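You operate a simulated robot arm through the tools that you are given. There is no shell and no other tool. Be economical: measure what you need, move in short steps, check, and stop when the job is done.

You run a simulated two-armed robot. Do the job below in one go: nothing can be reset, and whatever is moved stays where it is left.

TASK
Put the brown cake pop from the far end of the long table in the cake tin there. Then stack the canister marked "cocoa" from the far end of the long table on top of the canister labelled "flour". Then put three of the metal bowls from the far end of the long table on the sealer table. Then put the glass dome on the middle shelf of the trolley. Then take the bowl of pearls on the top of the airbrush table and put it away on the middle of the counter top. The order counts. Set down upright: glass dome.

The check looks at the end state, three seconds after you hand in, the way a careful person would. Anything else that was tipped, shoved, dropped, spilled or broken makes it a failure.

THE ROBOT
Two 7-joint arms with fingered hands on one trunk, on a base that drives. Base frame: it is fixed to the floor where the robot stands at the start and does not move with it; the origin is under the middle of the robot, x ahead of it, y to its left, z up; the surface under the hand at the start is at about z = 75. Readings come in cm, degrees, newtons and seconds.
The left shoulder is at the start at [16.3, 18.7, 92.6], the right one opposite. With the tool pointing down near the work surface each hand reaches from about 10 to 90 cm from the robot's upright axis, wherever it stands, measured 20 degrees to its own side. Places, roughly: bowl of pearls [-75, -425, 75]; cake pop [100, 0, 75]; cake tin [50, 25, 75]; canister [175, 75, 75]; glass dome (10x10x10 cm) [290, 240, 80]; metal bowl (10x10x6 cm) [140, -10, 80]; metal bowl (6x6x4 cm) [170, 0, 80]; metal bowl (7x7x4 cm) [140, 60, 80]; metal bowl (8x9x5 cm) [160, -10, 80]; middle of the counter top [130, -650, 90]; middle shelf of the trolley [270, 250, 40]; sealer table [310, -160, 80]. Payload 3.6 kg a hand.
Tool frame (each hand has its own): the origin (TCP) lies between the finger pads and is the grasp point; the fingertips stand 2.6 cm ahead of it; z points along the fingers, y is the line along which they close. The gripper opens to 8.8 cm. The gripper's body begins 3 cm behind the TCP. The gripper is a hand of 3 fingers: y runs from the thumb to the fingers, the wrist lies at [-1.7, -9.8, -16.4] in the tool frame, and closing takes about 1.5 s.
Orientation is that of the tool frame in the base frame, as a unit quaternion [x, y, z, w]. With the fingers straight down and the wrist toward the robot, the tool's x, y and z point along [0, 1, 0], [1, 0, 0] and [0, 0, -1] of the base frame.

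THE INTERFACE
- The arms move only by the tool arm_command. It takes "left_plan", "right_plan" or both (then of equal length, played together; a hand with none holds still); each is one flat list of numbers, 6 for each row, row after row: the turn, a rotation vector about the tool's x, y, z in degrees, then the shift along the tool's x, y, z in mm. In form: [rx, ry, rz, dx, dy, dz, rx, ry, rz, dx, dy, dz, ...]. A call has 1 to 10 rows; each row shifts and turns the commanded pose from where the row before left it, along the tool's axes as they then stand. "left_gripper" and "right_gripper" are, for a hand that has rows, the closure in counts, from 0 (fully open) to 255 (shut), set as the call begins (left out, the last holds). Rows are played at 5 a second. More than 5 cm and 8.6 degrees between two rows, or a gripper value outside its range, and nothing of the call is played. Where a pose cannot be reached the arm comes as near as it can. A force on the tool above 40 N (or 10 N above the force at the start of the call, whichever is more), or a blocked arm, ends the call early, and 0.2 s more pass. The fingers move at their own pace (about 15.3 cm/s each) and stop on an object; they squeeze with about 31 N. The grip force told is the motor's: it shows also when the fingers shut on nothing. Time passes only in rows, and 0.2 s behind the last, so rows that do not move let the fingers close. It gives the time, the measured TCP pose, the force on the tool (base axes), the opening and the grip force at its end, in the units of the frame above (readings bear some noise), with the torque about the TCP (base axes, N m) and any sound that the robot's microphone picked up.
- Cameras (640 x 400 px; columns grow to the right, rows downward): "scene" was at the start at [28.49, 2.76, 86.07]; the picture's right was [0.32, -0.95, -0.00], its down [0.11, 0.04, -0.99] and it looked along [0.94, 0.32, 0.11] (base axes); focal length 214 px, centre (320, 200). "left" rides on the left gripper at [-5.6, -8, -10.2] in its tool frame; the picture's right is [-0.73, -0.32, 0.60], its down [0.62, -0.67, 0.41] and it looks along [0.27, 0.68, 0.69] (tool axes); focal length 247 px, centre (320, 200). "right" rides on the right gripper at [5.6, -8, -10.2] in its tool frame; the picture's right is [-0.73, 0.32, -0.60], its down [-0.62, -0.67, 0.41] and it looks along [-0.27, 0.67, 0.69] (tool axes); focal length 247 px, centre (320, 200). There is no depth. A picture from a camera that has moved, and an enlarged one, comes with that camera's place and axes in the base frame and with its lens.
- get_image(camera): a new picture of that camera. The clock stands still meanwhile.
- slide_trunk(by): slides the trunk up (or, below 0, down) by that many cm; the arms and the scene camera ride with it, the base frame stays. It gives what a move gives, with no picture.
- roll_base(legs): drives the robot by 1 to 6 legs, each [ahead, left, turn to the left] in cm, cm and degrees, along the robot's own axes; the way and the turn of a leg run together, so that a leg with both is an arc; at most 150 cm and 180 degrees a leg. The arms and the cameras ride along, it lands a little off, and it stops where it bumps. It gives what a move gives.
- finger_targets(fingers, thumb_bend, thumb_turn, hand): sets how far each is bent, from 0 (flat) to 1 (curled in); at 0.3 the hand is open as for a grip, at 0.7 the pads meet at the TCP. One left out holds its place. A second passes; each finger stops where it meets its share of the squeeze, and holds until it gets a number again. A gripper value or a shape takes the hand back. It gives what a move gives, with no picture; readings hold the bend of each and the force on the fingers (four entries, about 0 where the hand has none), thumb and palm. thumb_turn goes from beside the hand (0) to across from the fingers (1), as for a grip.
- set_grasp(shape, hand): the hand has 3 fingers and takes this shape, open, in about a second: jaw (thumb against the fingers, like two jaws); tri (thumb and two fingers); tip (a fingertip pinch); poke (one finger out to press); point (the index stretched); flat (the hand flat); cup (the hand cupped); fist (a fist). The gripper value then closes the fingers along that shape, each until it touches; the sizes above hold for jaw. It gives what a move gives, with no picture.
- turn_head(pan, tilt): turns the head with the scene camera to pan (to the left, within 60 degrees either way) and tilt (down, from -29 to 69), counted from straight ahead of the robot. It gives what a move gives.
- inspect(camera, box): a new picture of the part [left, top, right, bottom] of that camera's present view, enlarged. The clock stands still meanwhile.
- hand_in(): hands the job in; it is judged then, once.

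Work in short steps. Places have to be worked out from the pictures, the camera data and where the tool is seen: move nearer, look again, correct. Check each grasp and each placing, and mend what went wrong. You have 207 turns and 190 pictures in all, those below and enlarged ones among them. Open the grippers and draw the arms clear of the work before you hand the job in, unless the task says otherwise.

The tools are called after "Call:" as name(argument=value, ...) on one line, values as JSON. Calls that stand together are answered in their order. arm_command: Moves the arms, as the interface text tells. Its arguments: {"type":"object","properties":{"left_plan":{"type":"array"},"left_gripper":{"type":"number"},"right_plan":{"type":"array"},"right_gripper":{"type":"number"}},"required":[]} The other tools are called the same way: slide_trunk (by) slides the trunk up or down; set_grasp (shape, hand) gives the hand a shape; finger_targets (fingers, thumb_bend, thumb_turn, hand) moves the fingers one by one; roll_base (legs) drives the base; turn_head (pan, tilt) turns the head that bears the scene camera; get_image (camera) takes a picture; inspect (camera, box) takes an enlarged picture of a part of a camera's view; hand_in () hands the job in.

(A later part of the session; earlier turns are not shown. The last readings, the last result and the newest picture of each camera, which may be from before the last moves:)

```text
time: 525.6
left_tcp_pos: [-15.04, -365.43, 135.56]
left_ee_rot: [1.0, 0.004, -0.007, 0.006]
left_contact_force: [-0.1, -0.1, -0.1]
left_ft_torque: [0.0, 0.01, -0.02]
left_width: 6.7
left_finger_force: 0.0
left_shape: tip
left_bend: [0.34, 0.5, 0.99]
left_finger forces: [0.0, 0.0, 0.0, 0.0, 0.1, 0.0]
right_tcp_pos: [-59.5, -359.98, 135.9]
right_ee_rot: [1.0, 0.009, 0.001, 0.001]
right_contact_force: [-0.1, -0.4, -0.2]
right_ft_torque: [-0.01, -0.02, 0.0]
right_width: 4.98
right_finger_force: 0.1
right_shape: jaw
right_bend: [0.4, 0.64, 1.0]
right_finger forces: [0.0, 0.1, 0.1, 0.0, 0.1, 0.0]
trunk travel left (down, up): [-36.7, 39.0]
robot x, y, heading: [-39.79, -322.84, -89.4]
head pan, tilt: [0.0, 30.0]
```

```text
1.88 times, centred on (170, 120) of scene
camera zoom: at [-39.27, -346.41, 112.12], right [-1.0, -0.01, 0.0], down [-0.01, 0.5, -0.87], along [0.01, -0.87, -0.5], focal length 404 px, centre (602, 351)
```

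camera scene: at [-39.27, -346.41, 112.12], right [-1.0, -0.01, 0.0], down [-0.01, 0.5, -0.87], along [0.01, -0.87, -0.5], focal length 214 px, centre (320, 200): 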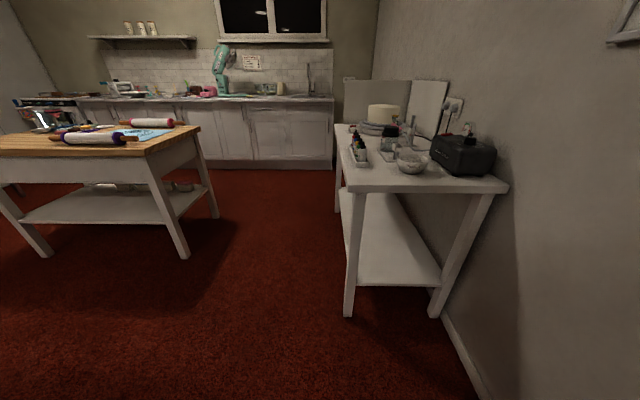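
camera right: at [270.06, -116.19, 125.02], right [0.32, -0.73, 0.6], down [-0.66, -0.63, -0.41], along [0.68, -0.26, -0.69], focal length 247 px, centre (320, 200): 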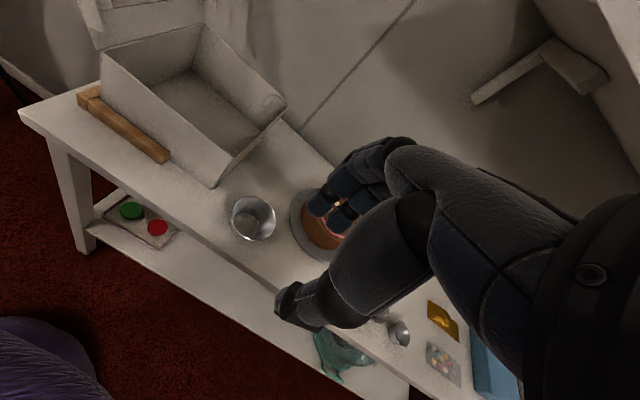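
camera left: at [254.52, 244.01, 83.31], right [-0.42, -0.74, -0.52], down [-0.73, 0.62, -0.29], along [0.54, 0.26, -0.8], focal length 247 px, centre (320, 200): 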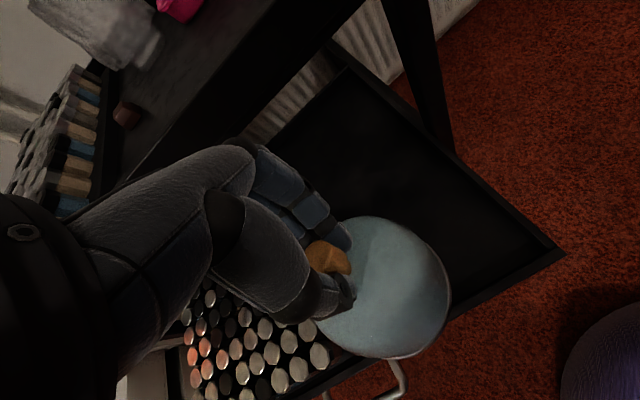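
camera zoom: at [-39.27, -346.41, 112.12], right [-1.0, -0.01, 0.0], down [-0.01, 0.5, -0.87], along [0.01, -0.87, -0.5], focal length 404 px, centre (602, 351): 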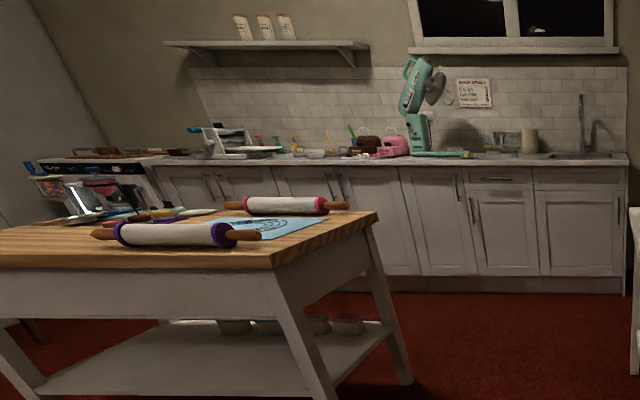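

The bowl (~14 cm, full) should be carried with both hands on opposite rims. I'll approach from the table's left side: drive to [-8,-438] and turn to face −x.

Call:
roll_base(legs=[[58, 16, 0], [57, 16, 0], [0, 0, -45], [0, 0, -45]])

Call:
turn_head(pan=0, tilt=50)

Call:
get_image(camera="scene")

```text
time: 536.0
left_tcp_pos: [-46.48, -461.31, 135.49]
left_ee_rot: [0.724, -0.689, -0.008, 0.001]
left_contact_force: [-0.9, 0.8, -0.1]
left_ft_torque: [-0.01, 0.03, -0.03]
left_width: 6.74
left_finger_force: 0.1
left_shape: tip
left_bend: [0.34, 0.5, 0.99]
left_finger forces: [0.1, 0.1, 0.1, 0.0, 0.0, 0.0]
right_tcp_pos: [-42.97, -416.71, 135.88]
right_ee_rot: [0.728, -0.686, 0.0, 0.001]
right_contact_force: [0.1, 0.2, 0.0]
right_ft_torque: [-0.02, 0.01, -0.02]
right_width: 4.98
right_finger_force: 0.1
right_shape: jaw
right_bend: [0.4, 0.64, 1.0]
right_finger forces: [0.1, 0.0, 0.1, 0.1, 0.1, 0.0]
trunk travel left (down, up): [-36.7, 39.0]
robot x, y, heading: [-4.89, -435.19, -177.0]
head pan, tilt: [0.0, 30.0]
```

```text
time: 536.8
left_tcp_pos: [-46.5, -461.35, 135.48]
left_ee_rot: [0.724, -0.69, -0.008, 0.0]
left_contact_force: [0.0, 0.3, 0.6]
left_ft_torque: [0.0, 0.01, 0.0]
left_width: 6.73
left_finger_force: 0.1
left_shape: tip
left_bend: [0.34, 0.5, 0.99]
left_finger forces: [0.0, 0.0, 0.1, 0.0, 0.1, 0.0]
right_tcp_pos: [-42.98, -416.76, 135.81]
right_ee_rot: [0.728, -0.685, 0.0, 0.001]
right_contact_force: [-0.1, -0.1, 0.5]
right_ft_torque: [0.01, 0.0, 0.04]
right_width: 5.0
right_finger_force: 0.0
right_shape: jaw
right_bend: [0.4, 0.64, 1.0]
right_finger forces: [0.0, 0.0, 0.0, 0.0, 0.1, 0.0]
trunk travel left (down, up): [-36.7, 39.0]
robot x, y, heading: [-4.44, -435.07, -177.0]
head pan, tilt: [0.0, 50.0]
```

```text
40 pictures are left
camera scene: at [-27.2, -436.31, 109.16], right [-0.06, 1.0, 0.0], down [0.76, 0.04, -0.64], along [-0.64, -0.04, -0.77], focal length 214 px, centre (320, 200)
```

scene: 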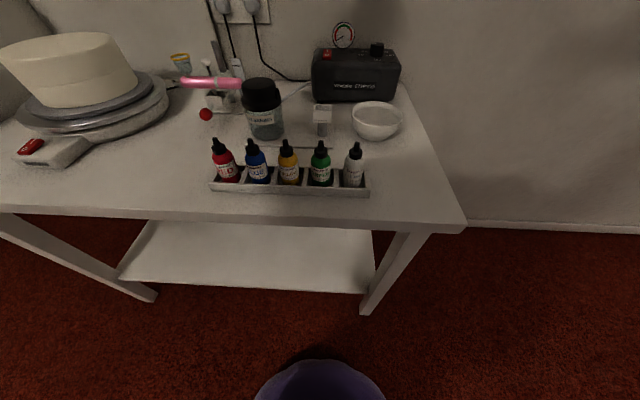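

Refined by triangulation: bowl centre ≈[-74.4,-425], rim z≈84, radius ≈6, table z≈79. Plan: left hand pinches the near-left rim (45°), right hand the right rim (80°). Position the base and lower the trunk.

Call:
roll_base(legs=[[8, -15, -3]])

Call:
slide_trunk(by=-20)

Call:
set_grasp(hand="left", shape="jaw")

Call:
get_image(camera="right")

```text
time: 538.3
left_tcp_pos: [-56.53, -443.9, 135.57]
left_ee_rot: [-0.703, 0.711, 0.008, -0.001]
left_contact_force: [0.6, -0.1, 0.3]
left_ft_torque: [-0.03, 0.0, 0.01]
left_width: 6.73
left_finger_force: 0.0
left_shape: tip
left_bend: [0.34, 0.5, 0.99]
left_finger forces: [0.1, 0.0, 0.1, 0.1, 0.0, 0.0]
right_tcp_pos: [-50.36, -399.44, 135.75]
right_ee_rot: [0.707, -0.707, 0.0, 0.001]
right_contact_force: [0.9, -0.1, -0.4]
right_ft_torque: [-0.01, -0.04, 0.03]
right_width: 4.96
right_finger_force: 0.1
right_shape: jaw
right_bend: [0.4, 0.64, 1.0]
right_finger forces: [0.1, 0.0, 0.0, 0.0, 0.0, 0.0]
trunk travel left (down, up): [-36.7, 39.0]
robot x, y, heading: [-12.92, -420.01, 180.2]
head pan, tilt: [0.0, 50.0]
```

```text
time: 540.5
left_tcp_pos: [-56.43, -444.11, 115.54]
left_ee_rot: [-0.704, 0.71, 0.01, -0.002]
left_contact_force: [0.9, -0.1, 0.6]
left_ft_torque: [0.02, 0.01, 0.01]
left_width: 6.7
left_finger_force: 0.0
left_shape: tip
left_bend: [0.34, 0.5, 0.99]
left_finger forces: [0.1, 0.0, 0.0, 0.0, 0.1, 0.1]
right_tcp_pos: [-50.23, -399.77, 115.89]
right_ee_rot: [0.707, -0.707, 0.0, 0.002]
right_contact_force: [0.4, -0.5, 0.0]
right_ft_torque: [0.01, 0.01, 0.0]
right_width: 4.99
right_finger_force: 0.0
right_shape: jaw
right_bend: [0.4, 0.64, 1.0]
right_finger forces: [0.0, 0.0, 0.1, 0.0, 0.0, 0.0]
trunk travel left (down, up): [-16.7, 59.0]
robot x, y, heading: [-13.51, -420.16, 179.7]
head pan, tilt: [0.0, 50.0]
```

```text
time: 541.4
left_tcp_pos: [-56.5, -444.05, 115.53]
left_ee_rot: [-0.704, 0.71, 0.008, 0.0]
left_contact_force: [-0.1, -0.6, -0.4]
left_ft_torque: [0.02, 0.04, 0.01]
left_width: 8.79
left_finger_force: 0.1
left_shape: jaw
left_bend: [0.3, 0.3, 0.98]
left_finger forces: [0.0, 0.1, 0.1, 0.0, 0.1, 0.0]
right_tcp_pos: [-50.34, -399.79, 115.83]
right_ee_rot: [0.708, -0.706, 0.0, 0.002]
right_contact_force: [0.0, -0.9, 1.0]
right_ft_torque: [0.01, 0.0, 0.03]
right_width: 4.98
right_finger_force: 0.1
right_shape: jaw
right_bend: [0.4, 0.64, 1.0]
right_finger forces: [0.0, 0.0, 0.0, 0.0, 0.1, 0.0]
trunk travel left (down, up): [-16.7, 59.0]
robot x, y, heading: [-13.19, -420.56, 180.0]
head pan, tilt: [0.0, 50.0]
```

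```text
39 pictures are left
camera right: at [-42.41, -405.32, 126.04], right [-0.32, 0.73, 0.6], down [0.66, 0.62, -0.41], along [-0.68, 0.27, -0.69], focal length 247 px, centre (320, 200)
```

right: 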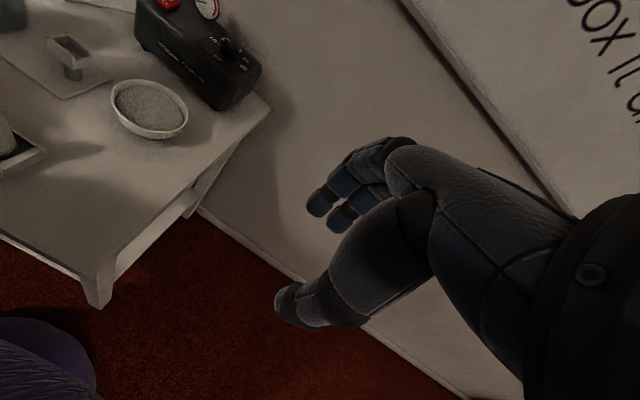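

Bowl rim centre ≈[-74,-425.4], r≈6.7, pearls ~1 cm below the rim. Bring both hands above their rim points at z≈100.

Call:
arm_command(left_plan=[0, 0, 0, -17.5, 16, 19, 0, 0, 0, -17.5, 16, 19, 0, 0, 0, -17.5, 16, 19, 0, 0, 0, -17.5, 16, 19, 0, 0, 0, -17.5, 16, 19, 0, 0, 0, -17.5, 16, 19, 0, 0, 0, -17.5, 16, 19, 0, 0, 0, -17.5, 16, 19], right_plan=[0, 0, 0, 24, 28, 19, 0, 0, 0, 24, 28, 19, 0, 0, 0, 24, 28, 19, 0, 0, 0, 24, 28, 19, 0, 0, 0, 24, 28, 19, 0, 0, 0, 24, 28, 19, 0, 0, 0, 24, 28, 19, 0, 0, 0, 24, 28, 19], left_gripper=100, right_gripper=100)

Call:
arm_command(left_plan=[0, 0, 7.5, 0, 0, 0, 0, 0, 7.5, 0, 0, 0, 0, 0, 7.5, 0, 0, 0, 0, 0, 7.5, 0, 0, 0, 0, 0, 7.5, 0, 0, 0, 0, 0, 7.5, 0, 0, 0, 0, 0, 0, 0, 0, 0, 0, 0, 0, 0, 0, 0, 0, 0, 0, 0, 0, 0, 0, 0, 0, 0, 0, 0], right_plan=[0, 0, -8, 0, 0, 0, 0, 0, -8, 0, 0, 0, 0, 0, -8, 0, 0, 0, 0, 0, -8, 0, 0, 0, 0, 0, -8, 0, 0, 0, 0, 0, -8, 0, 0, 0, 0, 0, -8, 0, 0, 0, 0, 0, -8, 0, 0, 0, 0, 0, -8, 0, 0, 0, 0, 0, -8, 0, 0, 0])

Call:
get_image(camera="left")

Call:
get_image(camera="right")

```text
time: 543.1
left_tcp_pos: [-68.94, -431.29, 100.97]
left_ee_rot: [-0.704, 0.71, 0.008, -0.001]
left_contact_force: [0.3, 0.1, 0.6]
left_ft_torque: [0.0, 0.02, -0.01]
left_width: 5.38
left_finger_force: 0.0
left_shape: jaw
left_bend: [0.38, 0.62, 1.0]
left_finger forces: [0.1, 0.1, 0.1, 0.0, 0.0, 0.0]
left hand out of reach, approached as far as the arm can: row 8
right_tcp_pos: [-72.93, -418.88, 100.86]
right_ee_rot: [0.708, -0.706, 0.0, 0.001]
right_contact_force: [1.1, -0.3, 0.7]
right_ft_torque: [0.02, 0.02, -0.03]
right_width: 5.32
right_finger_force: 0.1
right_shape: jaw
right_bend: [0.39, 0.62, 1.0]
right_finger forces: [0.0, 0.1, 0.0, 0.0, 0.0, 0.0]
trunk travel left (down, up): [-16.7, 59.0]
robot x, y, heading: [-13.35, -420.06, 179.8]
head pan, tilt: [0.0, 50.0]
```

```text
time: 545.4
left_tcp_pos: [-69.02, -431.36, 101.17]
left_ee_rot: [-0.379, 0.925, 0.007, -0.005]
left_contact_force: [-0.3, 0.1, -0.5]
left_ft_torque: [0.02, 0.01, 0.0]
left_width: 5.38
left_finger_force: 0.1
left_shape: jaw
left_bend: [0.38, 0.62, 1.0]
left_finger forces: [0.1, 0.0, 0.0, 0.1, 0.1, 0.0]
right_tcp_pos: [-72.77, -418.89, 100.67]
right_ee_rot: [0.996, -0.086, 0.0, 0.001]
right_contact_force: [0.4, 0.6, -0.1]
right_ft_torque: [0.01, -0.01, -0.01]
right_width: 5.3
right_finger_force: 0.1
right_shape: jaw
right_bend: [0.39, 0.62, 1.0]
right_finger forces: [0.0, 0.0, 0.0, 0.0, 0.0, 0.1]
trunk travel left (down, up): [-16.7, 59.0]
robot x, y, heading: [-13.16, -419.98, 179.9]
head pan, tilt: [0.0, 50.0]
```

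```text
38 pictures are left
camera left: at [-59.22, -433.03, 111.33], right [0.74, 0.29, -0.6], down [0.02, -0.91, -0.42], along [-0.67, 0.3, -0.68], focal length 247 px, centre (320, 200)
```

left: 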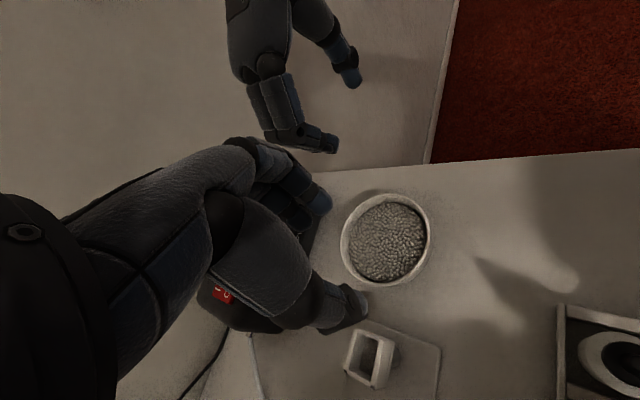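

```text
37 pictures are left
camera right: at [-65.93, -412.04, 110.85], right [-0.78, -0.19, 0.6], down [-0.5, 0.76, -0.41], along [-0.38, -0.62, -0.69], focal length 247 px, centre (320, 200)
```

right: 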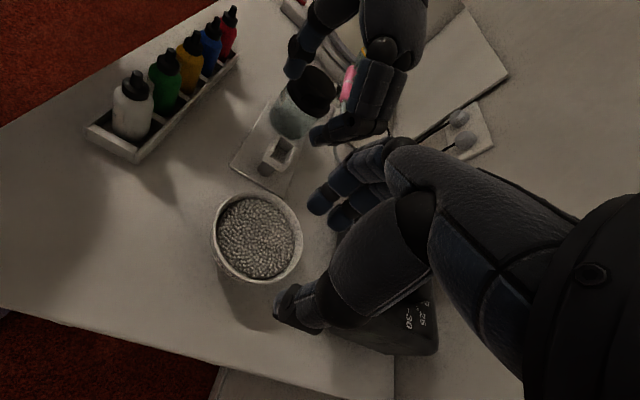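

Two-camera fix: rim centre [-73.85,-425.9], z≈83.2, r≈5.5. Correct both hands and descend to z≈88.

Call:
arm_command(left_plan=[0, 0, 0, -4, 18, 20, 0, 0, 0, 0, 0, 40, 0, 0, 0, 0, 0, 40, 0, 0, 0, 0, 0, 30], right_plan=[0, 0, 0, 2, 16, 20, 0, 0, 0, 0, 0, 40, 0, 0, 0, 0, 0, 40, 0, 0, 0, 0, 0, 26])

Call:
get_image(camera="left")

Call:
get_image(camera="right")

```text
time: 546.0
left_tcp_pos: [-70.22, -430.17, 94.3]
left_ee_rot: [-0.382, 0.924, 0.0, -0.003]
left_contact_force: [6.2, -15.5, 2.6]
left_ft_torque: [0.3, 0.16, 0.13]
left_width: 4.97
left_finger_force: 0.0
left_shape: jaw
left_bend: [0.42, 0.62, 1.0]
left_finger forces: [0.0, 0.0, 0.0, 0.1, 0.0, 0.0]
right_tcp_pos: [-73.26, -419.89, 93.96]
right_ee_rot: [0.995, -0.097, 0.0, -0.007]
right_contact_force: [-5.8, 15.3, -0.8]
right_ft_torque: [-0.16, -0.1, -0.34]
right_width: 4.94
right_finger_force: 0.1
right_shape: jaw
right_bend: [0.42, 0.62, 1.0]
right_finger forces: [0.0, 0.0, 0.1, 0.0, 0.0, 0.0]
trunk travel left (down, up): [-16.7, 59.0]
robot x, y, heading: [-13.47, -420.5, 179.8]
head pan, tilt: [0.0, 50.0]
stopped in row 3 (right hand): the force on the tool passed its limit at 41 N (the readings are from after the stop); the commanded pose is now the measured one
```

```text
36 pictures are left
camera left: at [-60.57, -431.75, 104.68], right [0.74, 0.29, -0.6], down [0.03, -0.91, -0.41], along [-0.67, 0.29, -0.68], focal length 247 px, centre (320, 200)
```

left: 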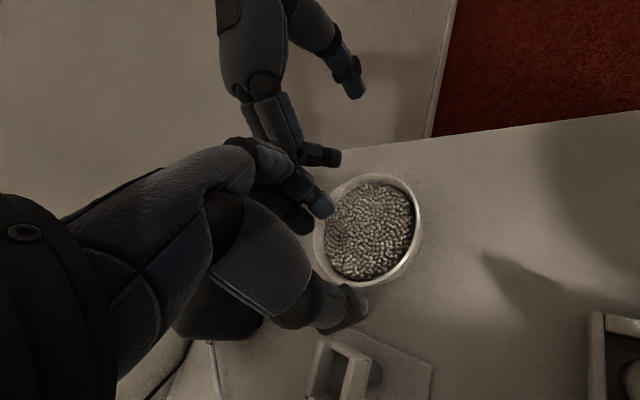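

```text
35 pictures are left
camera right: at [-66.34, -413.21, 104.29], right [-0.78, -0.18, 0.6], down [-0.48, 0.78, -0.4], along [-0.39, -0.6, -0.7], focal length 247 px, centre (320, 200)
```

right: 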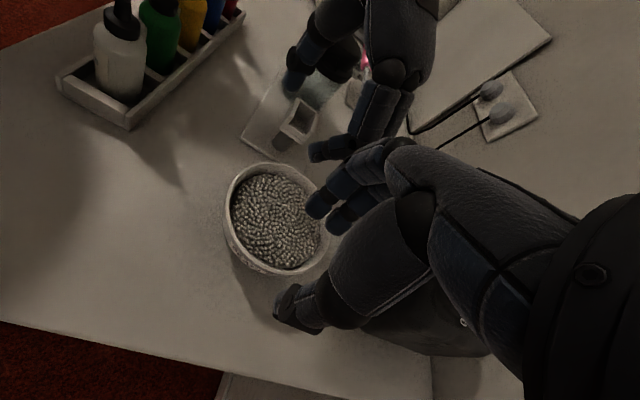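

The two hands' fingers touched each other over the bowl. Raise the left; grasp with the right first (then its fingers will be out of the way).

Call:
arm_command(left_plan=[0, 0, 0, 0, -15, -30, 0, 0, 0, 0, -15, -35, 0, 0, 0, 0, 0, 0, 0, 0, 0, 0, 0, 0, 0, 0, 0, 0, 0, 0], right_plan=[0, 0, 0, 0, 0, 0, 0, 0, 0, 0, 0, 0, 0, 0, 0, 5, 5, 30, 0, 0, 0, 0, 0, 30, 0, 0, 0, 0, 0, 22])

Call:
get_image(camera="right")

```text
time: 547.2
left_tcp_pos: [-68.02, -432.07, 101.02]
left_ee_rot: [-0.382, 0.924, 0.001, -0.004]
left_contact_force: [0.3, -0.3, 0.2]
left_ft_torque: [-0.01, 0.01, 0.02]
left_width: 5.33
left_finger_force: 0.2
left_shape: jaw
left_bend: [0.39, 0.62, 1.0]
left_finger forces: [0.0, 0.0, 0.1, 0.0, 0.1, 0.0]
right_tcp_pos: [-72.86, -420.53, 85.94]
right_ee_rot: [0.996, -0.094, -0.001, -0.005]
right_contact_force: [1.1, 0.1, -0.5]
right_ft_torque: [0.02, 0.01, 0.0]
right_width: 5.33
right_finger_force: 0.0
right_shape: jaw
right_bend: [0.39, 0.62, 1.0]
right_finger forces: [0.0, 0.0, 0.0, 0.1, 0.1, 0.1]
trunk travel left (down, up): [-16.7, 59.0]
robot x, y, heading: [-13.1, -420.62, 179.8]
head pan, tilt: [0.0, 50.0]
```

```text
34 pictures are left
camera right: at [-65.9, -413.73, 96.2], right [-0.78, -0.18, 0.6], down [-0.49, 0.77, -0.4], along [-0.39, -0.61, -0.69], focal length 247 px, centre (320, 200)
```

right: 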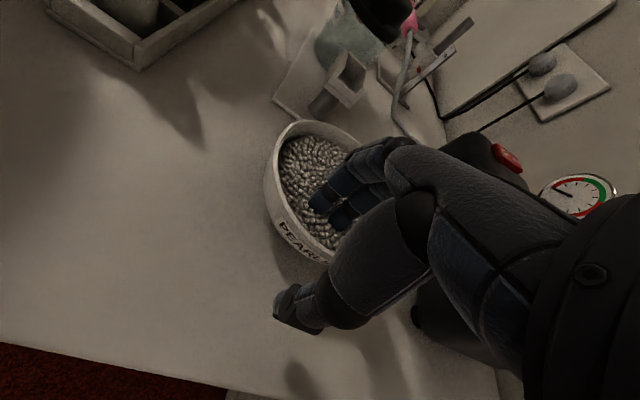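

Fingertips hover just above the pearls. Lower 7 mm and close the right hand.

Call:
arm_command(right_plan=[0, 0, 0, 0, 0, 4, 0, 0, 0, 0, 0, 4])

Call:
arm_command(right_plan=[0, 0, 0, 0, 0, 0, 0, 0, 0, 0, 0, 0, 0, 0, 0, 0, 0, 0, 0, 0, 0, 0, 0, 0, 0, 0, 0, 0, 0, 0, 0, 0, 0, 0, 0, 0, 0, 0, 0, 0, 0, 0], right_gripper=255)

Call:
get_image(camera="right")

```text
time: 547.8
left_tcp_pos: [-67.97, -432.06, 101.09]
left_ee_rot: [-0.381, 0.925, 0.002, -0.004]
left_contact_force: [0.1, -0.9, -0.6]
left_ft_torque: [0.02, -0.01, 0.0]
left_width: 5.33
left_finger_force: 0.1
left_shape: jaw
left_bend: [0.39, 0.62, 1.0]
left_finger forces: [0.1, 0.0, 0.1, 0.1, 0.0, 0.0]
right_tcp_pos: [-72.78, -420.52, 85.06]
right_ee_rot: [0.996, -0.093, 0.0, -0.005]
right_contact_force: [-0.2, -0.4, 1.0]
right_ft_torque: [-0.06, -0.01, 0.01]
right_width: 5.29
right_finger_force: 0.0
right_shape: jaw
right_bend: [0.39, 0.62, 1.0]
right_finger forces: [1.4, 0.7, 0.0, 0.0, 0.1, 0.1]
trunk travel left (down, up): [-16.7, 59.0]
robot x, y, heading: [-13.09, -420.35, 180.1]
head pan, tilt: [0.0, 50.0]
```

```text
time: 549.4
left_tcp_pos: [-67.98, -431.98, 101.08]
left_ee_rot: [-0.381, 0.925, 0.002, -0.004]
left_contact_force: [0.3, 0.5, -0.2]
left_ft_torque: [-0.01, 0.0, -0.01]
left_width: 5.34
left_finger_force: 0.1
left_shape: jaw
left_bend: [0.39, 0.62, 1.0]
left_finger forces: [0.0, 0.0, 0.0, 0.1, 0.1, 0.0]
right_tcp_pos: [-72.82, -420.49, 85.14]
right_ee_rot: [0.996, -0.094, -0.001, -0.004]
right_contact_force: [1.3, -1.1, -0.2]
right_ft_torque: [-0.17, 0.03, 0.12]
right_width: 0.92
right_finger_force: 31.1
right_shape: jaw
right_bend: [0.48, 0.48, 1.0]
right_finger forces: [9.1, 16.2, 0.0, 0.1, 22.3, 0.0]
trunk travel left (down, up): [-16.7, 59.0]
robot x, y, heading: [-13.46, -420.38, 180.0]
head pan, tilt: [0.0, 50.0]
```

```text
33 pictures are left
camera right: at [-65.91, -413.74, 95.32], right [-0.78, -0.18, 0.6], down [-0.49, 0.77, -0.4], along [-0.39, -0.61, -0.69], focal length 247 px, centre (320, 200)
```

right: 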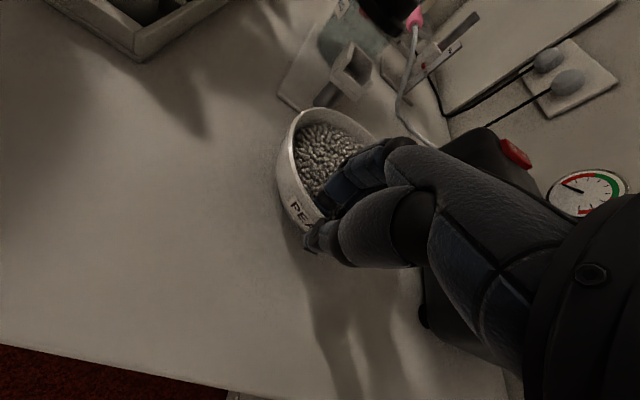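

Right hand has the rim. Now bring the left hand down to its rim point.

Call:
arm_command(left_plan=[0, 0, 0, 0, 15, 35, 0, 0, 0, 0, 15, 40, 0, 0, 0, 0, 0, 40])

Call:
get_image(camera="left")

```text
time: 550.2
left_tcp_pos: [-70.26, -430.21, 89.26]
left_ee_rot: [-0.382, 0.924, 0.002, -0.004]
left_contact_force: [0.9, -0.4, -0.7]
left_ft_torque: [-0.02, -0.04, 0.02]
left_width: 5.33
left_finger_force: 0.0
left_shape: jaw
left_bend: [0.39, 0.62, 1.0]
left_finger forces: [0.0, 0.0, 0.0, 0.0, 0.1, 0.1]
right_tcp_pos: [-72.96, -420.49, 85.01]
right_ee_rot: [0.996, -0.093, -0.001, -0.004]
right_contact_force: [0.8, -0.6, 0.2]
right_ft_torque: [-0.14, 0.04, 0.07]
right_width: 0.89
right_finger_force: 31.3
right_shape: jaw
right_bend: [0.48, 0.48, 1.0]
right_finger forces: [11.1, 15.0, 0.0, 0.0, 23.2, 0.0]
trunk travel left (down, up): [-16.7, 59.0]
robot x, y, heading: [-13.17, -420.27, 179.8]
head pan, tilt: [0.0, 50.0]
```

```text
32 pictures are left
camera left: at [-60.52, -431.77, 99.5], right [0.74, 0.29, -0.6], down [0.02, -0.91, -0.41], along [-0.67, 0.29, -0.68], focal length 247 px, centre (320, 200)
```

left: 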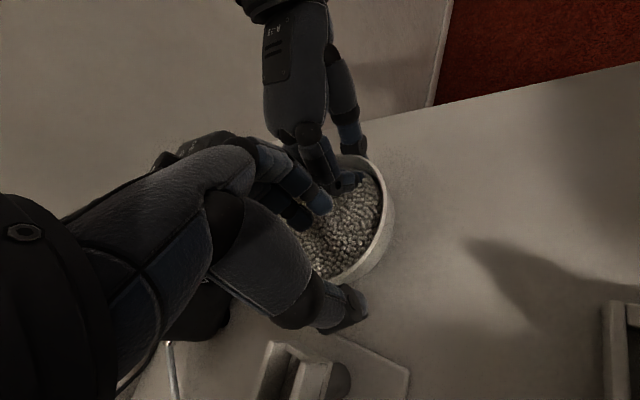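

Thumb is outside and fingers inside the rim. Lower to z≈85 and close the left hand.

Call:
arm_command(left_plan=[0, 0, 0, 0, 2, 20, 0, 0, 0, 0, 0, 15, 0, 0, 0, 0, 0, 6])

Call:
arm_command(left_plan=[0, 0, 0, 0, 0, 0, 0, 0, 0, 0, 0, 0, 0, 0, 0, 0, 0, 0, 0, 0, 0, 0, 0, 0, 0, 0, 0, 0, 0, 0, 0, 0, 0, 0, 0, 0, 0, 0, 0, 0, 0, 0], left_gripper=255)

Call:
get_image(camera="left")

```text
time: 551.0
left_tcp_pos: [-70.55, -430.2, 85.39]
left_ee_rot: [-0.384, 0.923, 0.003, -0.005]
left_contact_force: [-3.7, -20.2, 10.5]
left_ft_torque: [0.72, 0.19, 0.66]
left_width: 5.18
left_finger_force: 0.0
left_shape: jaw
left_bend: [0.4, 0.62, 1.0]
left_finger forces: [0.0, 0.0, 0.0, 0.0, 0.0, 0.1]
right_tcp_pos: [-72.74, -420.37, 84.87]
right_ee_rot: [0.996, -0.094, 0.0, -0.007]
right_contact_force: [1.0, 17.0, 0.8]
right_ft_torque: [-0.22, 0.14, 0.12]
right_width: 0.7
right_finger_force: 31.2
right_shape: jaw
right_bend: [0.51, 0.46, 1.0]
right_finger forces: [20.4, 18.8, 0.1, 0.0, 29.2, 0.1]
trunk travel left (down, up): [-16.7, 59.0]
robot x, y, heading: [-13.29, -420.31, 179.8]
head pan, tilt: [0.0, 50.0]
```

```text
time: 552.6
left_tcp_pos: [-70.44, -429.98, 85.28]
left_ee_rot: [-0.381, 0.925, 0.001, -0.004]
left_contact_force: [1.4, -5.0, -3.3]
left_ft_torque: [-0.09, 0.01, 0.28]
left_width: 0.53
left_finger_force: 31.7
left_shape: jaw
left_bend: [0.73, 0.72, 1.0]
left_finger forces: [22.3, 0.3, 0.0, 0.0, 26.8, 0.0]
right_tcp_pos: [-72.9, -420.54, 85.13]
right_ee_rot: [0.996, -0.093, -0.001, -0.005]
right_contact_force: [-0.8, 4.5, 3.3]
right_ft_torque: [-0.18, 0.01, -0.2]
right_width: 0.75
right_finger_force: 31.1
right_shape: jaw
right_bend: [0.5, 0.46, 1.0]
right_finger forces: [21.9, 4.0, 0.0, 0.1, 27.3, 0.1]
trunk travel left (down, up): [-16.7, 59.0]
robot x, y, heading: [-13.24, -420.72, 179.9]
head pan, tilt: [0.0, 50.0]
```

```text
31 pictures are left
camera left: at [-60.73, -431.59, 95.54], right [0.74, 0.29, -0.6], down [0.02, -0.91, -0.41], along [-0.67, 0.29, -0.68], focal length 247 px, centre (320, 200)
```

left: 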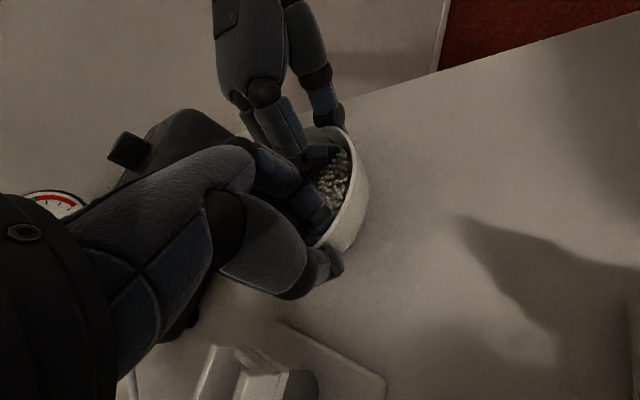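

Both hands grip. Lift 2 cm with the trunk and check.

Call:
slide_trunk(by=2)

Call:
get_image(camera="right")

Call:
get_image(camera="scene")

```text
time: 553.3
left_tcp_pos: [-70.5, -430.01, 87.21]
left_ee_rot: [-0.382, 0.924, 0.001, -0.003]
left_contact_force: [2.1, -11.0, -1.7]
left_ft_torque: [-0.13, -0.06, 0.26]
left_width: 0.44
left_finger_force: 31.3
left_shape: jaw
left_bend: [0.73, 0.71, 1.0]
left_finger forces: [21.1, 0.2, 0.1, 0.1, 29.2, 0.0]
right_tcp_pos: [-72.85, -420.52, 86.85]
right_ee_rot: [0.996, -0.094, 0.001, -0.006]
right_contact_force: [-1.6, 10.4, -0.5]
right_ft_torque: [0.06, -0.08, -0.19]
right_width: 0.76
right_finger_force: 30.8
right_shape: jaw
right_bend: [0.5, 0.46, 1.0]
right_finger forces: [20.3, 2.3, 0.0, 0.0, 29.6, 0.2]
trunk travel left (down, up): [-18.7, 57.0]
robot x, y, heading: [-13.42, -420.38, 179.7]
head pan, tilt: [0.0, 50.0]
```

```text
30 pictures are left
camera right: at [-65.91, -413.87, 97.21], right [-0.78, -0.18, 0.59], down [-0.49, 0.77, -0.4], along [-0.39, -0.61, -0.7], focal length 247 px, centre (320, 200)
```

right: 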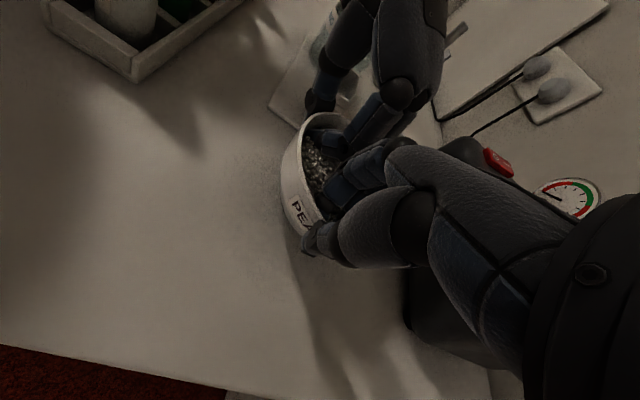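

```text
29 pictures are left
camera scene: at [-38.87, -420.21, 89.52], right [0.0, 1.0, 0.0], down [0.77, 0.0, -0.64], along [-0.64, 0.0, -0.77], focal length 214 px, centre (320, 200)
```

scene: 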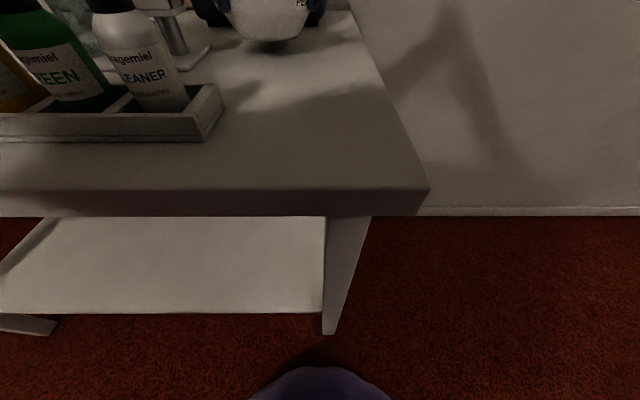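

The bowl is level and light (~2 N). Raise 15 cm to clear the bottles.

Call:
slide_trunk(by=15)

Call:
get_image(camera="right")

```text
time: 555.0
left_tcp_pos: [-69.53, -429.74, 104.4]
left_ee_rot: [-0.381, 0.924, 0.009, -0.021]
left_contact_force: [-4.1, -2.2, -13.9]
left_ft_torque: [-0.18, 0.06, 0.38]
left_width: 0.31
left_finger_force: 31.0
left_shape: jaw
left_bend: [0.66, 0.71, 1.0]
left_finger forces: [27.2, 0.0, 0.0, 0.0, 23.5, 0.1]
right_tcp_pos: [-72.81, -420.86, 102.26]
right_ee_rot: [0.996, -0.092, 0.001, -0.003]
right_contact_force: [3.4, 1.6, 10.6]
right_ft_torque: [-0.97, -0.46, 0.05]
right_width: 0.85
right_finger_force: 31.4
right_shape: jaw
right_bend: [0.49, 0.46, 1.0]
right_finger forces: [47.8, 7.9, 0.0, 0.0, 33.3, 0.0]
trunk travel left (down, up): [-33.7, 42.0]
robot x, y, heading: [-12.75, -420.6, 179.9]
head pan, tilt: [0.0, 50.0]
```

```text
28 pictures are left
camera right: at [-65.81, -414.03, 112.36], right [-0.78, -0.18, 0.6], down [-0.49, 0.77, -0.41], along [-0.39, -0.61, -0.69], focal length 247 px, centre (320, 200)
```

right: 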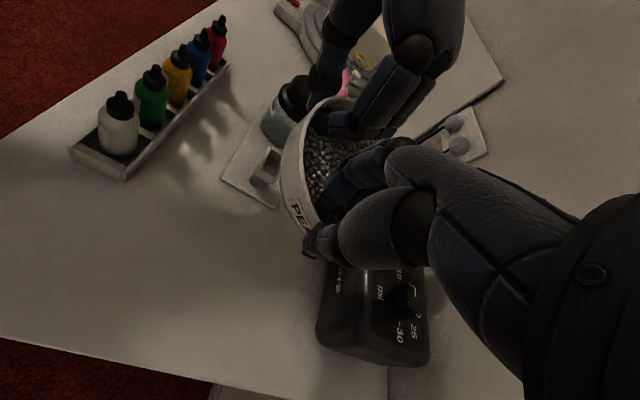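

The left arm neared its limit and is ~2 cm high relative to the right. Shift both hands together back and to the left, lowering the left to level the bowl.

Call:
arm_command(left_plan=[0, 0, 0, 0, -21, 4, 0, 0, 0, 0, -21, 4, 0, 0, 0, 0, -21, 4, 0, 0, 0, 0, -21, 4], right_plan=[0, 0, 0, 17.5, 12, 0, 0, 0, 0, 17.5, 12, 0, 0, 0, 0, 17.5, 12, 0, 0, 0, 0, 17.5, 12, 0])

Call:
get_image(camera="right")

```text
time: 556.0
left_tcp_pos: [-63.73, -435.82, 102.7]
left_ee_rot: [-0.382, 0.924, 0.009, -0.023]
left_contact_force: [-0.1, -10.9, -1.3]
left_ft_torque: [-0.08, 0.02, 0.34]
left_width: 0.4
left_finger_force: 31.2
left_shape: jaw
left_bend: [0.73, 0.71, 1.0]
left_finger forces: [24.2, 0.1, 0.1, 0.0, 29.7, 0.0]
right_tcp_pos: [-66.57, -426.79, 101.8]
right_ee_rot: [0.995, -0.095, 0.0, -0.007]
right_contact_force: [-0.3, 10.3, -1.9]
right_ft_torque: [0.1, -0.04, 0.01]
right_width: 0.71
right_finger_force: 30.8
right_shape: jaw
right_bend: [0.51, 0.46, 1.0]
right_finger forces: [10.1, 7.4, 0.0, 0.0, 28.6, 0.0]
trunk travel left (down, up): [-33.7, 42.0]
robot x, y, heading: [-12.8, -420.49, 179.8]
head pan, tilt: [0.0, 50.0]
```

```text
27 pictures are left
camera right: at [-59.75, -420.1, 112.09], right [-0.78, -0.18, 0.6], down [-0.49, 0.78, -0.4], along [-0.39, -0.6, -0.7], focal length 247 px, centre (320, 200)
```

right: 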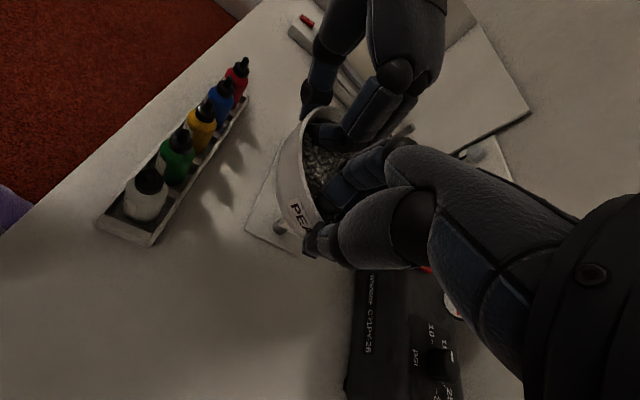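

Level now. Back off from the table and turn left toward the counter in small legs.

Call:
roll_base(legs=[[-4, -26, 0]])

Call:
roll_base(legs=[[0, 0, 30], [0, 0, 30], [0, 0, 30]])

Call:
turn_head(pan=0, tilt=35)

Call:
get_image(camera="scene")

```text
time: 557.9
left_tcp_pos: [-59.65, -409.71, 102.68]
left_ee_rot: [-0.381, 0.924, 0.009, -0.022]
left_contact_force: [1.4, -13.5, -0.7]
left_ft_torque: [-0.16, -0.04, 0.34]
left_width: 0.42
left_finger_force: 30.2
left_shape: jaw
left_bend: [0.73, 0.71, 1.0]
left_finger forces: [22.8, 0.0, 0.0, 0.1, 31.3, 0.1]
right_tcp_pos: [-62.66, -400.67, 101.89]
right_ee_rot: [0.996, -0.094, -0.001, -0.005]
right_contact_force: [-1.5, 14.5, -2.2]
right_ft_torque: [0.12, -0.02, -0.03]
right_width: 0.65
right_finger_force: 31.0
right_shape: jaw
right_bend: [0.52, 0.46, 1.0]
right_finger forces: [9.4, 6.8, 0.0, 0.0, 30.8, 0.0]
trunk travel left (down, up): [-33.7, 42.0]
robot x, y, heading: [-8.84, -394.31, 179.9]
head pan, tilt: [0.0, 50.0]
```

```text
time: 562.7
left_tcp_pos: [5.36, -445.02, 102.62]
left_ee_rot: [0.918, -0.395, 0.008, 0.022]
left_contact_force: [12.3, 0.5, -2.4]
left_ft_torque: [0.05, -0.2, 0.36]
left_width: 0.39
left_finger_force: 30.7
left_shape: jaw
left_bend: [0.73, 0.71, 1.0]
left_finger forces: [22.7, 0.0, 0.0, 0.0, 29.3, 0.0]
right_tcp_pos: [-3.72, -447.78, 101.86]
right_ee_rot: [0.778, 0.628, -0.005, -0.004]
right_contact_force: [-11.9, -0.5, -0.5]
right_ft_torque: [0.04, 0.09, -0.02]
right_width: 0.66
right_finger_force: 31.1
right_shape: jaw
right_bend: [0.52, 0.46, 1.0]
right_finger forces: [10.0, 8.0, 0.0, 0.0, 29.4, 0.0]
trunk travel left (down, up): [-33.7, 42.0]
robot x, y, heading: [-9.28, -394.26, -91.5]
head pan, tilt: [0.0, 50.0]
```

```text
time: 563.5
left_tcp_pos: [5.42, -445.0, 102.6]
left_ee_rot: [0.919, -0.394, 0.01, 0.022]
left_contact_force: [6.8, -1.9, -2.4]
left_ft_torque: [0.05, -0.06, 0.34]
left_width: 0.4
left_finger_force: 31.1
left_shape: jaw
left_bend: [0.73, 0.71, 1.0]
left_finger forces: [25.5, 0.0, 0.1, 0.0, 27.5, 0.0]
right_tcp_pos: [-3.77, -447.83, 101.82]
right_ee_rot: [0.778, 0.628, -0.004, -0.004]
right_contact_force: [-6.2, 2.0, -1.1]
right_ft_torque: [0.06, 0.0, 0.05]
right_width: 0.65
right_finger_force: 30.4
right_shape: jaw
right_bend: [0.51, 0.46, 1.0]
right_finger forces: [11.2, 9.7, 0.1, 0.0, 27.0, 0.0]
trunk travel left (down, up): [-33.7, 42.0]
robot x, y, heading: [-9.13, -394.44, -91.6]
head pan, tilt: [0.0, 35.0]
```

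```text
26 pictures are left
camera scene: at [-9.69, -418.27, 108.09], right [-1.0, 0.03, 0.0], down [0.01, 0.57, -0.82], along [-0.02, -0.82, -0.57], focal length 214 px, centre (320, 200)
```

scene: 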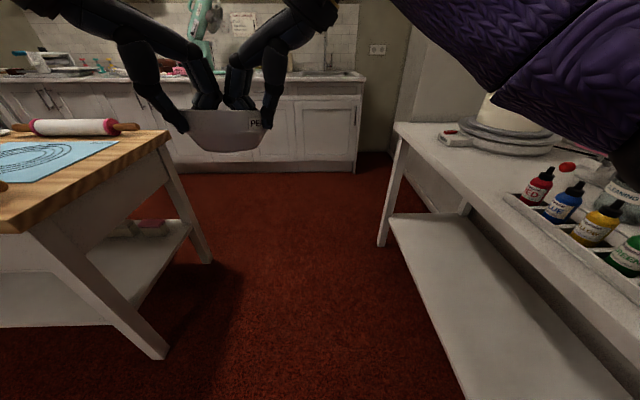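

Great: bowl is level in both hands, aisle clear. Shift left to x≈5 and drive ahead to y≈-560.

Call:
roll_base(legs=[[20, 14, 1.5]])

Call:
roll_base(legs=[[48, 0, 0], [48, 0, 0], [48, 0, 0]])

Call:
get_image(camera="scene")

```text
time: 565.3
left_tcp_pos: [20.61, -465.91, 102.44]
left_ee_rot: [0.923, -0.384, 0.009, 0.021]
left_contact_force: [10.1, -1.1, -2.2]
left_ft_torque: [0.05, -0.11, 0.34]
left_width: 0.38
left_finger_force: 30.2
left_shape: jaw
left_bend: [0.73, 0.71, 1.0]
left_finger forces: [24.2, 0.0, 0.1, 0.0, 28.8, 0.0]
right_tcp_pos: [11.45, -468.77, 101.75]
right_ee_rot: [0.77, 0.638, -0.003, -0.005]
right_contact_force: [-9.8, 0.9, -0.8]
right_ft_torque: [0.03, 0.06, 0.03]
right_width: 0.65
right_finger_force: 30.7
right_shape: jaw
right_bend: [0.51, 0.46, 1.0]
right_finger forces: [10.4, 8.8, 0.0, 0.1, 28.5, 0.0]
trunk travel left (down, up): [-33.7, 42.0]
robot x, y, heading: [4.84, -415.28, -89.9]
head pan, tilt: [0.0, 35.0]
```

```text
time: 573.1
left_tcp_pos: [18.25, -610.55, 102.57]
left_ee_rot: [0.922, -0.386, 0.01, 0.021]
left_contact_force: [8.6, -0.9, -1.6]
left_ft_torque: [0.01, -0.11, 0.29]
left_width: 0.39
left_finger_force: 31.2
left_shape: jaw
left_bend: [0.73, 0.71, 1.0]
left_finger forces: [24.7, 0.1, 0.1, 0.0, 28.4, 0.1]
right_tcp_pos: [9.1, -613.49, 101.8]
right_ee_rot: [0.772, 0.636, -0.004, -0.004]
right_contact_force: [-8.4, 2.0, -0.4]
right_ft_torque: [0.06, 0.05, 0.07]
right_width: 0.66
right_finger_force: 30.7
right_shape: jaw
right_bend: [0.51, 0.46, 1.0]
right_finger forces: [10.8, 9.2, 0.0, 0.0, 27.9, 0.0]
trunk travel left (down, up): [-33.7, 42.0]
robot x, y, heading: [2.8, -559.61, -90.5]
head pan, tilt: [0.0, 35.0]
```

```text
25 pictures are left
camera scene: at [2.66, -584.08, 108.08], right [-1.0, 0.01, 0.0], down [0.0, 0.57, -0.82], along [-0.01, -0.82, -0.57], focal length 214 px, centre (320, 200)
```

scene: 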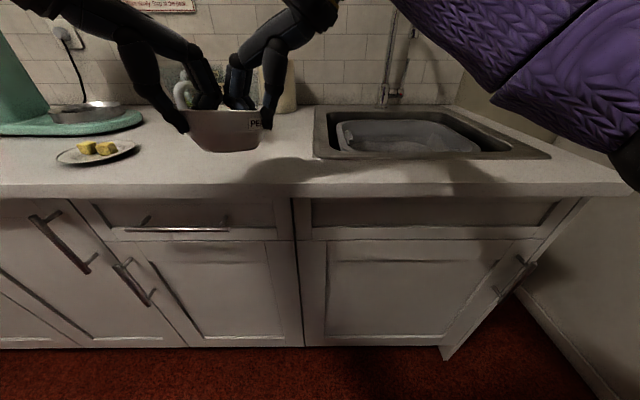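

I'm at the counter; the middle is farther left. Back off 14 cm and strafe left to x≈108.

Call:
roll_base(legs=[[-13, 0, 0.5]])

Call:
roll_base(legs=[[0, 35, 0], [0, 35, 0], [0, 35, 0]])

Call:
get_image(camera="scene")

```text
time: 574.4
left_tcp_pos: [18.79, -596.98, 102.62]
left_ee_rot: [0.925, -0.38, 0.01, 0.022]
left_contact_force: [6.1, -2.3, -2.2]
left_ft_torque: [-0.06, -0.07, 0.35]
left_width: 0.36
left_finger_force: 30.6
left_shape: jaw
left_bend: [0.73, 0.71, 1.0]
left_finger forces: [26.1, 0.1, 0.0, 0.0, 27.3, 0.0]
right_tcp_pos: [9.8, -600.02, 101.94]
right_ee_rot: [0.768, 0.641, -0.004, -0.004]
right_contact_force: [-5.4, 3.0, -0.2]
right_ft_torque: [0.04, -0.01, 0.03]
right_width: 0.67
right_finger_force: 31.7
right_shape: jaw
right_bend: [0.51, 0.46, 1.0]
right_finger forces: [11.1, 10.3, 0.0, 0.1, 26.4, 0.0]
trunk travel left (down, up): [-33.7, 42.0]
robot x, y, heading: [2.81, -546.88, -89.9]
head pan, tilt: [0.0, 35.0]
```

```text
time: 580.5
left_tcp_pos: [125.16, -597.2, 102.59]
left_ee_rot: [0.922, -0.386, 0.009, 0.022]
left_contact_force: [4.9, -2.4, -2.2]
left_ft_torque: [0.01, -0.09, 0.33]
left_width: 0.38
left_finger_force: 30.7
left_shape: jaw
left_bend: [0.73, 0.71, 1.0]
left_finger forces: [26.2, 0.0, 0.0, 0.0, 27.0, 0.1]
right_tcp_pos: [115.92, -600.06, 101.84]
right_ee_rot: [0.773, 0.635, -0.005, -0.003]
right_contact_force: [-5.4, 2.5, 0.4]
right_ft_torque: [0.08, 0.02, 0.08]
right_width: 0.69
right_finger_force: 30.8
right_shape: jaw
right_bend: [0.51, 0.46, 1.0]
right_finger forces: [11.1, 10.3, 0.0, 0.1, 26.1, 0.0]
trunk travel left (down, up): [-33.7, 42.0]
robot x, y, heading: [110.05, -546.36, -90.4]
head pan, tilt: [0.0, 35.0]
```

```text
24 pictures are left
camera scene: at [109.63, -570.65, 108.1], right [-1.0, 0.01, 0.0], down [0.0, 0.57, -0.82], along [-0.01, -0.82, -0.57], focal length 214 px, centre (320, 200)
```

scene: 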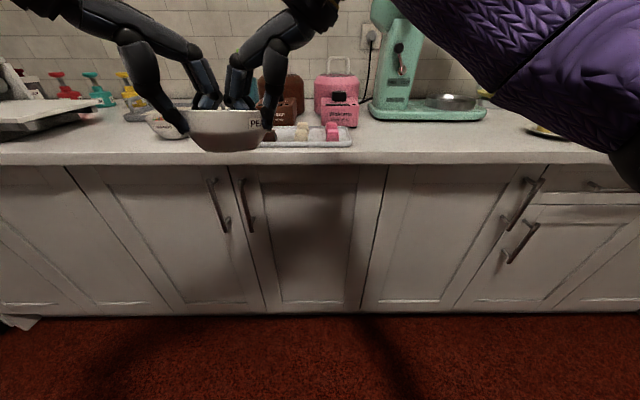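

Check what's on the counter behind the held bowl using the left-hand camera.

Call:
get_image(camera="left")

Call:
get_image(camera="right")

```text
23 pictures are left
camera left: at [126.9, -587.03, 112.43], right [-0.29, 0.72, -0.63], down [0.91, 0.0, -0.41], along [-0.29, -0.7, -0.66], focal length 247 px, centre (320, 200)
```

left: 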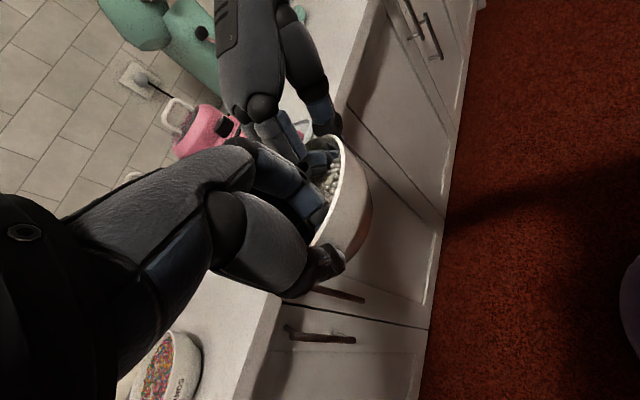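

```text
22 pictures are left
camera right: at [109.26, -593.06, 112.12], right [0.18, -0.78, 0.6], down [-0.78, -0.48, -0.4], along [0.6, -0.39, -0.7], focal length 247 px, centre (320, 200)
```

right: 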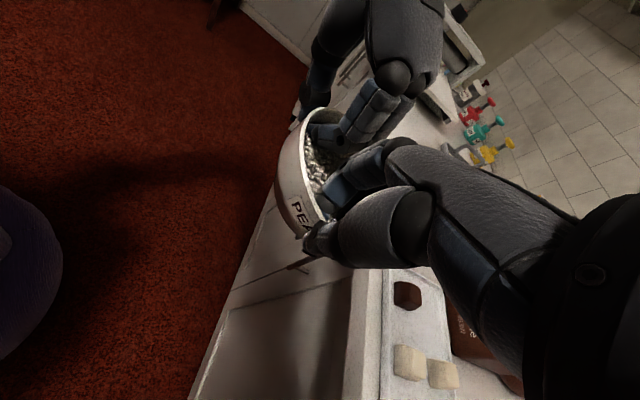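

Target: centre [134.5,-621], between the sweets tray (x≤125) and the sprinkles bowl (≈[146,-630]), right at the counter's middle (x≈130). Strafe left 13 then forward 19.5.

Call:
roll_base(legs=[[0, 13, 0.4]])

Call:
roll_base(legs=[[19.5, 0, 0]])

Call:
get_image(camera="right")

Call:
get_image(camera="scene")

```text
time: 581.7
left_tcp_pos: [138.48, -597.19, 102.49]
left_ee_rot: [0.924, -0.382, 0.008, 0.021]
left_contact_force: [4.9, -2.6, -2.0]
left_ft_torque: [-0.03, -0.03, 0.32]
left_width: 0.37
left_finger_force: 30.8
left_shape: jaw
left_bend: [0.73, 0.71, 1.0]
left_finger forces: [26.6, 0.0, 0.1, 0.1, 26.4, 0.0]
right_tcp_pos: [129.28, -600.25, 101.74]
right_ee_rot: [0.769, 0.639, -0.005, -0.005]
right_contact_force: [-4.4, 2.3, -0.6]
right_ft_torque: [0.08, -0.01, 0.06]
right_width: 0.68
right_finger_force: 31.3
right_shape: jaw
right_bend: [0.51, 0.46, 1.0]
right_finger forces: [11.4, 10.8, 0.0, 0.0, 25.6, 0.0]
trunk travel left (down, up): [-33.7, 42.0]
robot x, y, heading: [122.5, -546.57, -89.9]
head pan, tilt: [0.0, 35.0]
```

```text
time: 583.3
left_tcp_pos: [138.2, -616.85, 102.58]
left_ee_rot: [0.923, -0.383, 0.011, 0.02]
left_contact_force: [3.5, -4.0, -2.6]
left_ft_torque: [-0.01, -0.01, 0.28]
left_width: 0.36
left_finger_force: 31.0
left_shape: jaw
left_bend: [0.73, 0.71, 1.0]
left_finger forces: [27.3, 0.1, 0.0, 0.0, 26.0, 0.0]
right_tcp_pos: [128.88, -619.89, 101.83]
right_ee_rot: [0.771, 0.637, -0.004, -0.005]
right_contact_force: [-2.8, 3.1, -0.8]
right_ft_torque: [0.08, -0.09, 0.08]
right_width: 0.66
right_finger_force: 30.6
right_shape: jaw
right_bend: [0.51, 0.46, 1.0]
right_finger forces: [11.5, 11.2, 0.0, 0.1, 25.2, 0.1]
trunk travel left (down, up): [-33.7, 42.0]
robot x, y, heading: [122.26, -566.34, -90.1]
head pan, tilt: [0.0, 35.0]
```

```text
21 pictures are left
camera right: at [122.19, -612.77, 112.05], right [0.18, -0.78, 0.59], down [-0.78, -0.49, -0.4], along [0.6, -0.39, -0.7], focal length 247 px, centre (320, 200)
```

right: 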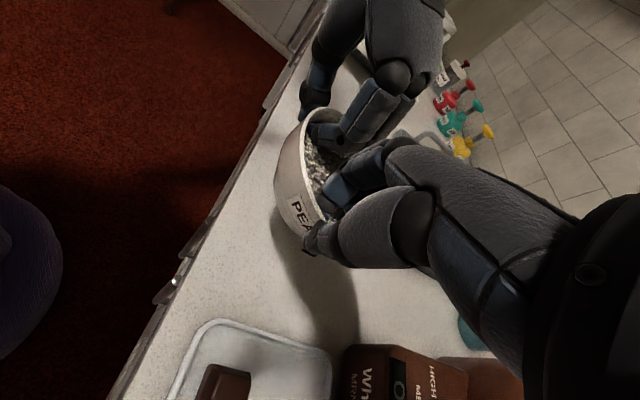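

```text
20 pictures are left
camera scene: at [122.48, -590.35, 108.07], right [-1.0, 0.0, 0.0], down [0.0, 0.57, -0.82], along [0.0, -0.82, -0.57], focal length 214 px, centre (320, 200)
```

scene: 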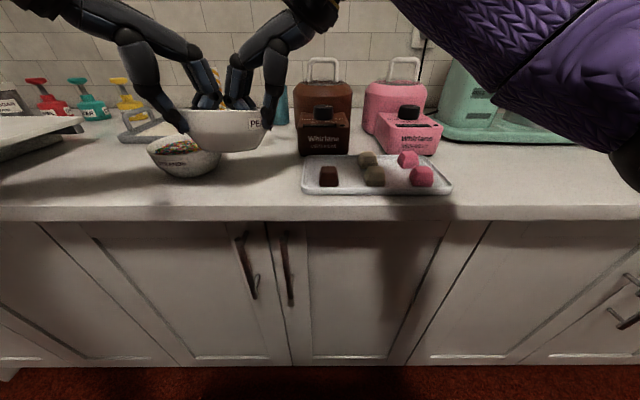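

The sprinkles bowl is at ≈[145,-623.5] (r≈6), so that gap is too tight. A better free spot is just behind it: centre ≈[148.5,-638.5] (clear of the brown machine, x≤127.5). Raise 5 cm first.

Call:
slide_trunk(by=5)

```text
time: 584.2
left_tcp_pos: [138.21, -616.75, 107.5]
left_ee_rot: [0.923, -0.383, 0.01, 0.02]
left_contact_force: [2.3, -3.7, -2.7]
left_ft_torque: [0.02, -0.02, 0.32]
left_width: 0.39
left_finger_force: 31.1
left_shape: jaw
left_bend: [0.73, 0.71, 1.0]
left_finger forces: [27.6, 0.0, 0.0, 0.1, 25.5, 0.0]
right_tcp_pos: [128.91, -619.86, 106.7]
right_ee_rot: [0.771, 0.637, -0.004, -0.005]
right_contact_force: [-1.1, 4.5, 0.6]
right_ft_torque: [0.12, -0.06, 0.07]
right_width: 0.73
right_finger_force: 30.8
right_shape: jaw
right_bend: [0.51, 0.46, 1.0]
right_finger forces: [11.8, 11.3, 0.1, 0.0, 24.7, 0.0]
trunk travel left (down, up): [-38.7, 37.0]
robot x, y, heading: [122.57, -566.21, -90.1]
head pan, tilt: [0.0, 35.0]
```

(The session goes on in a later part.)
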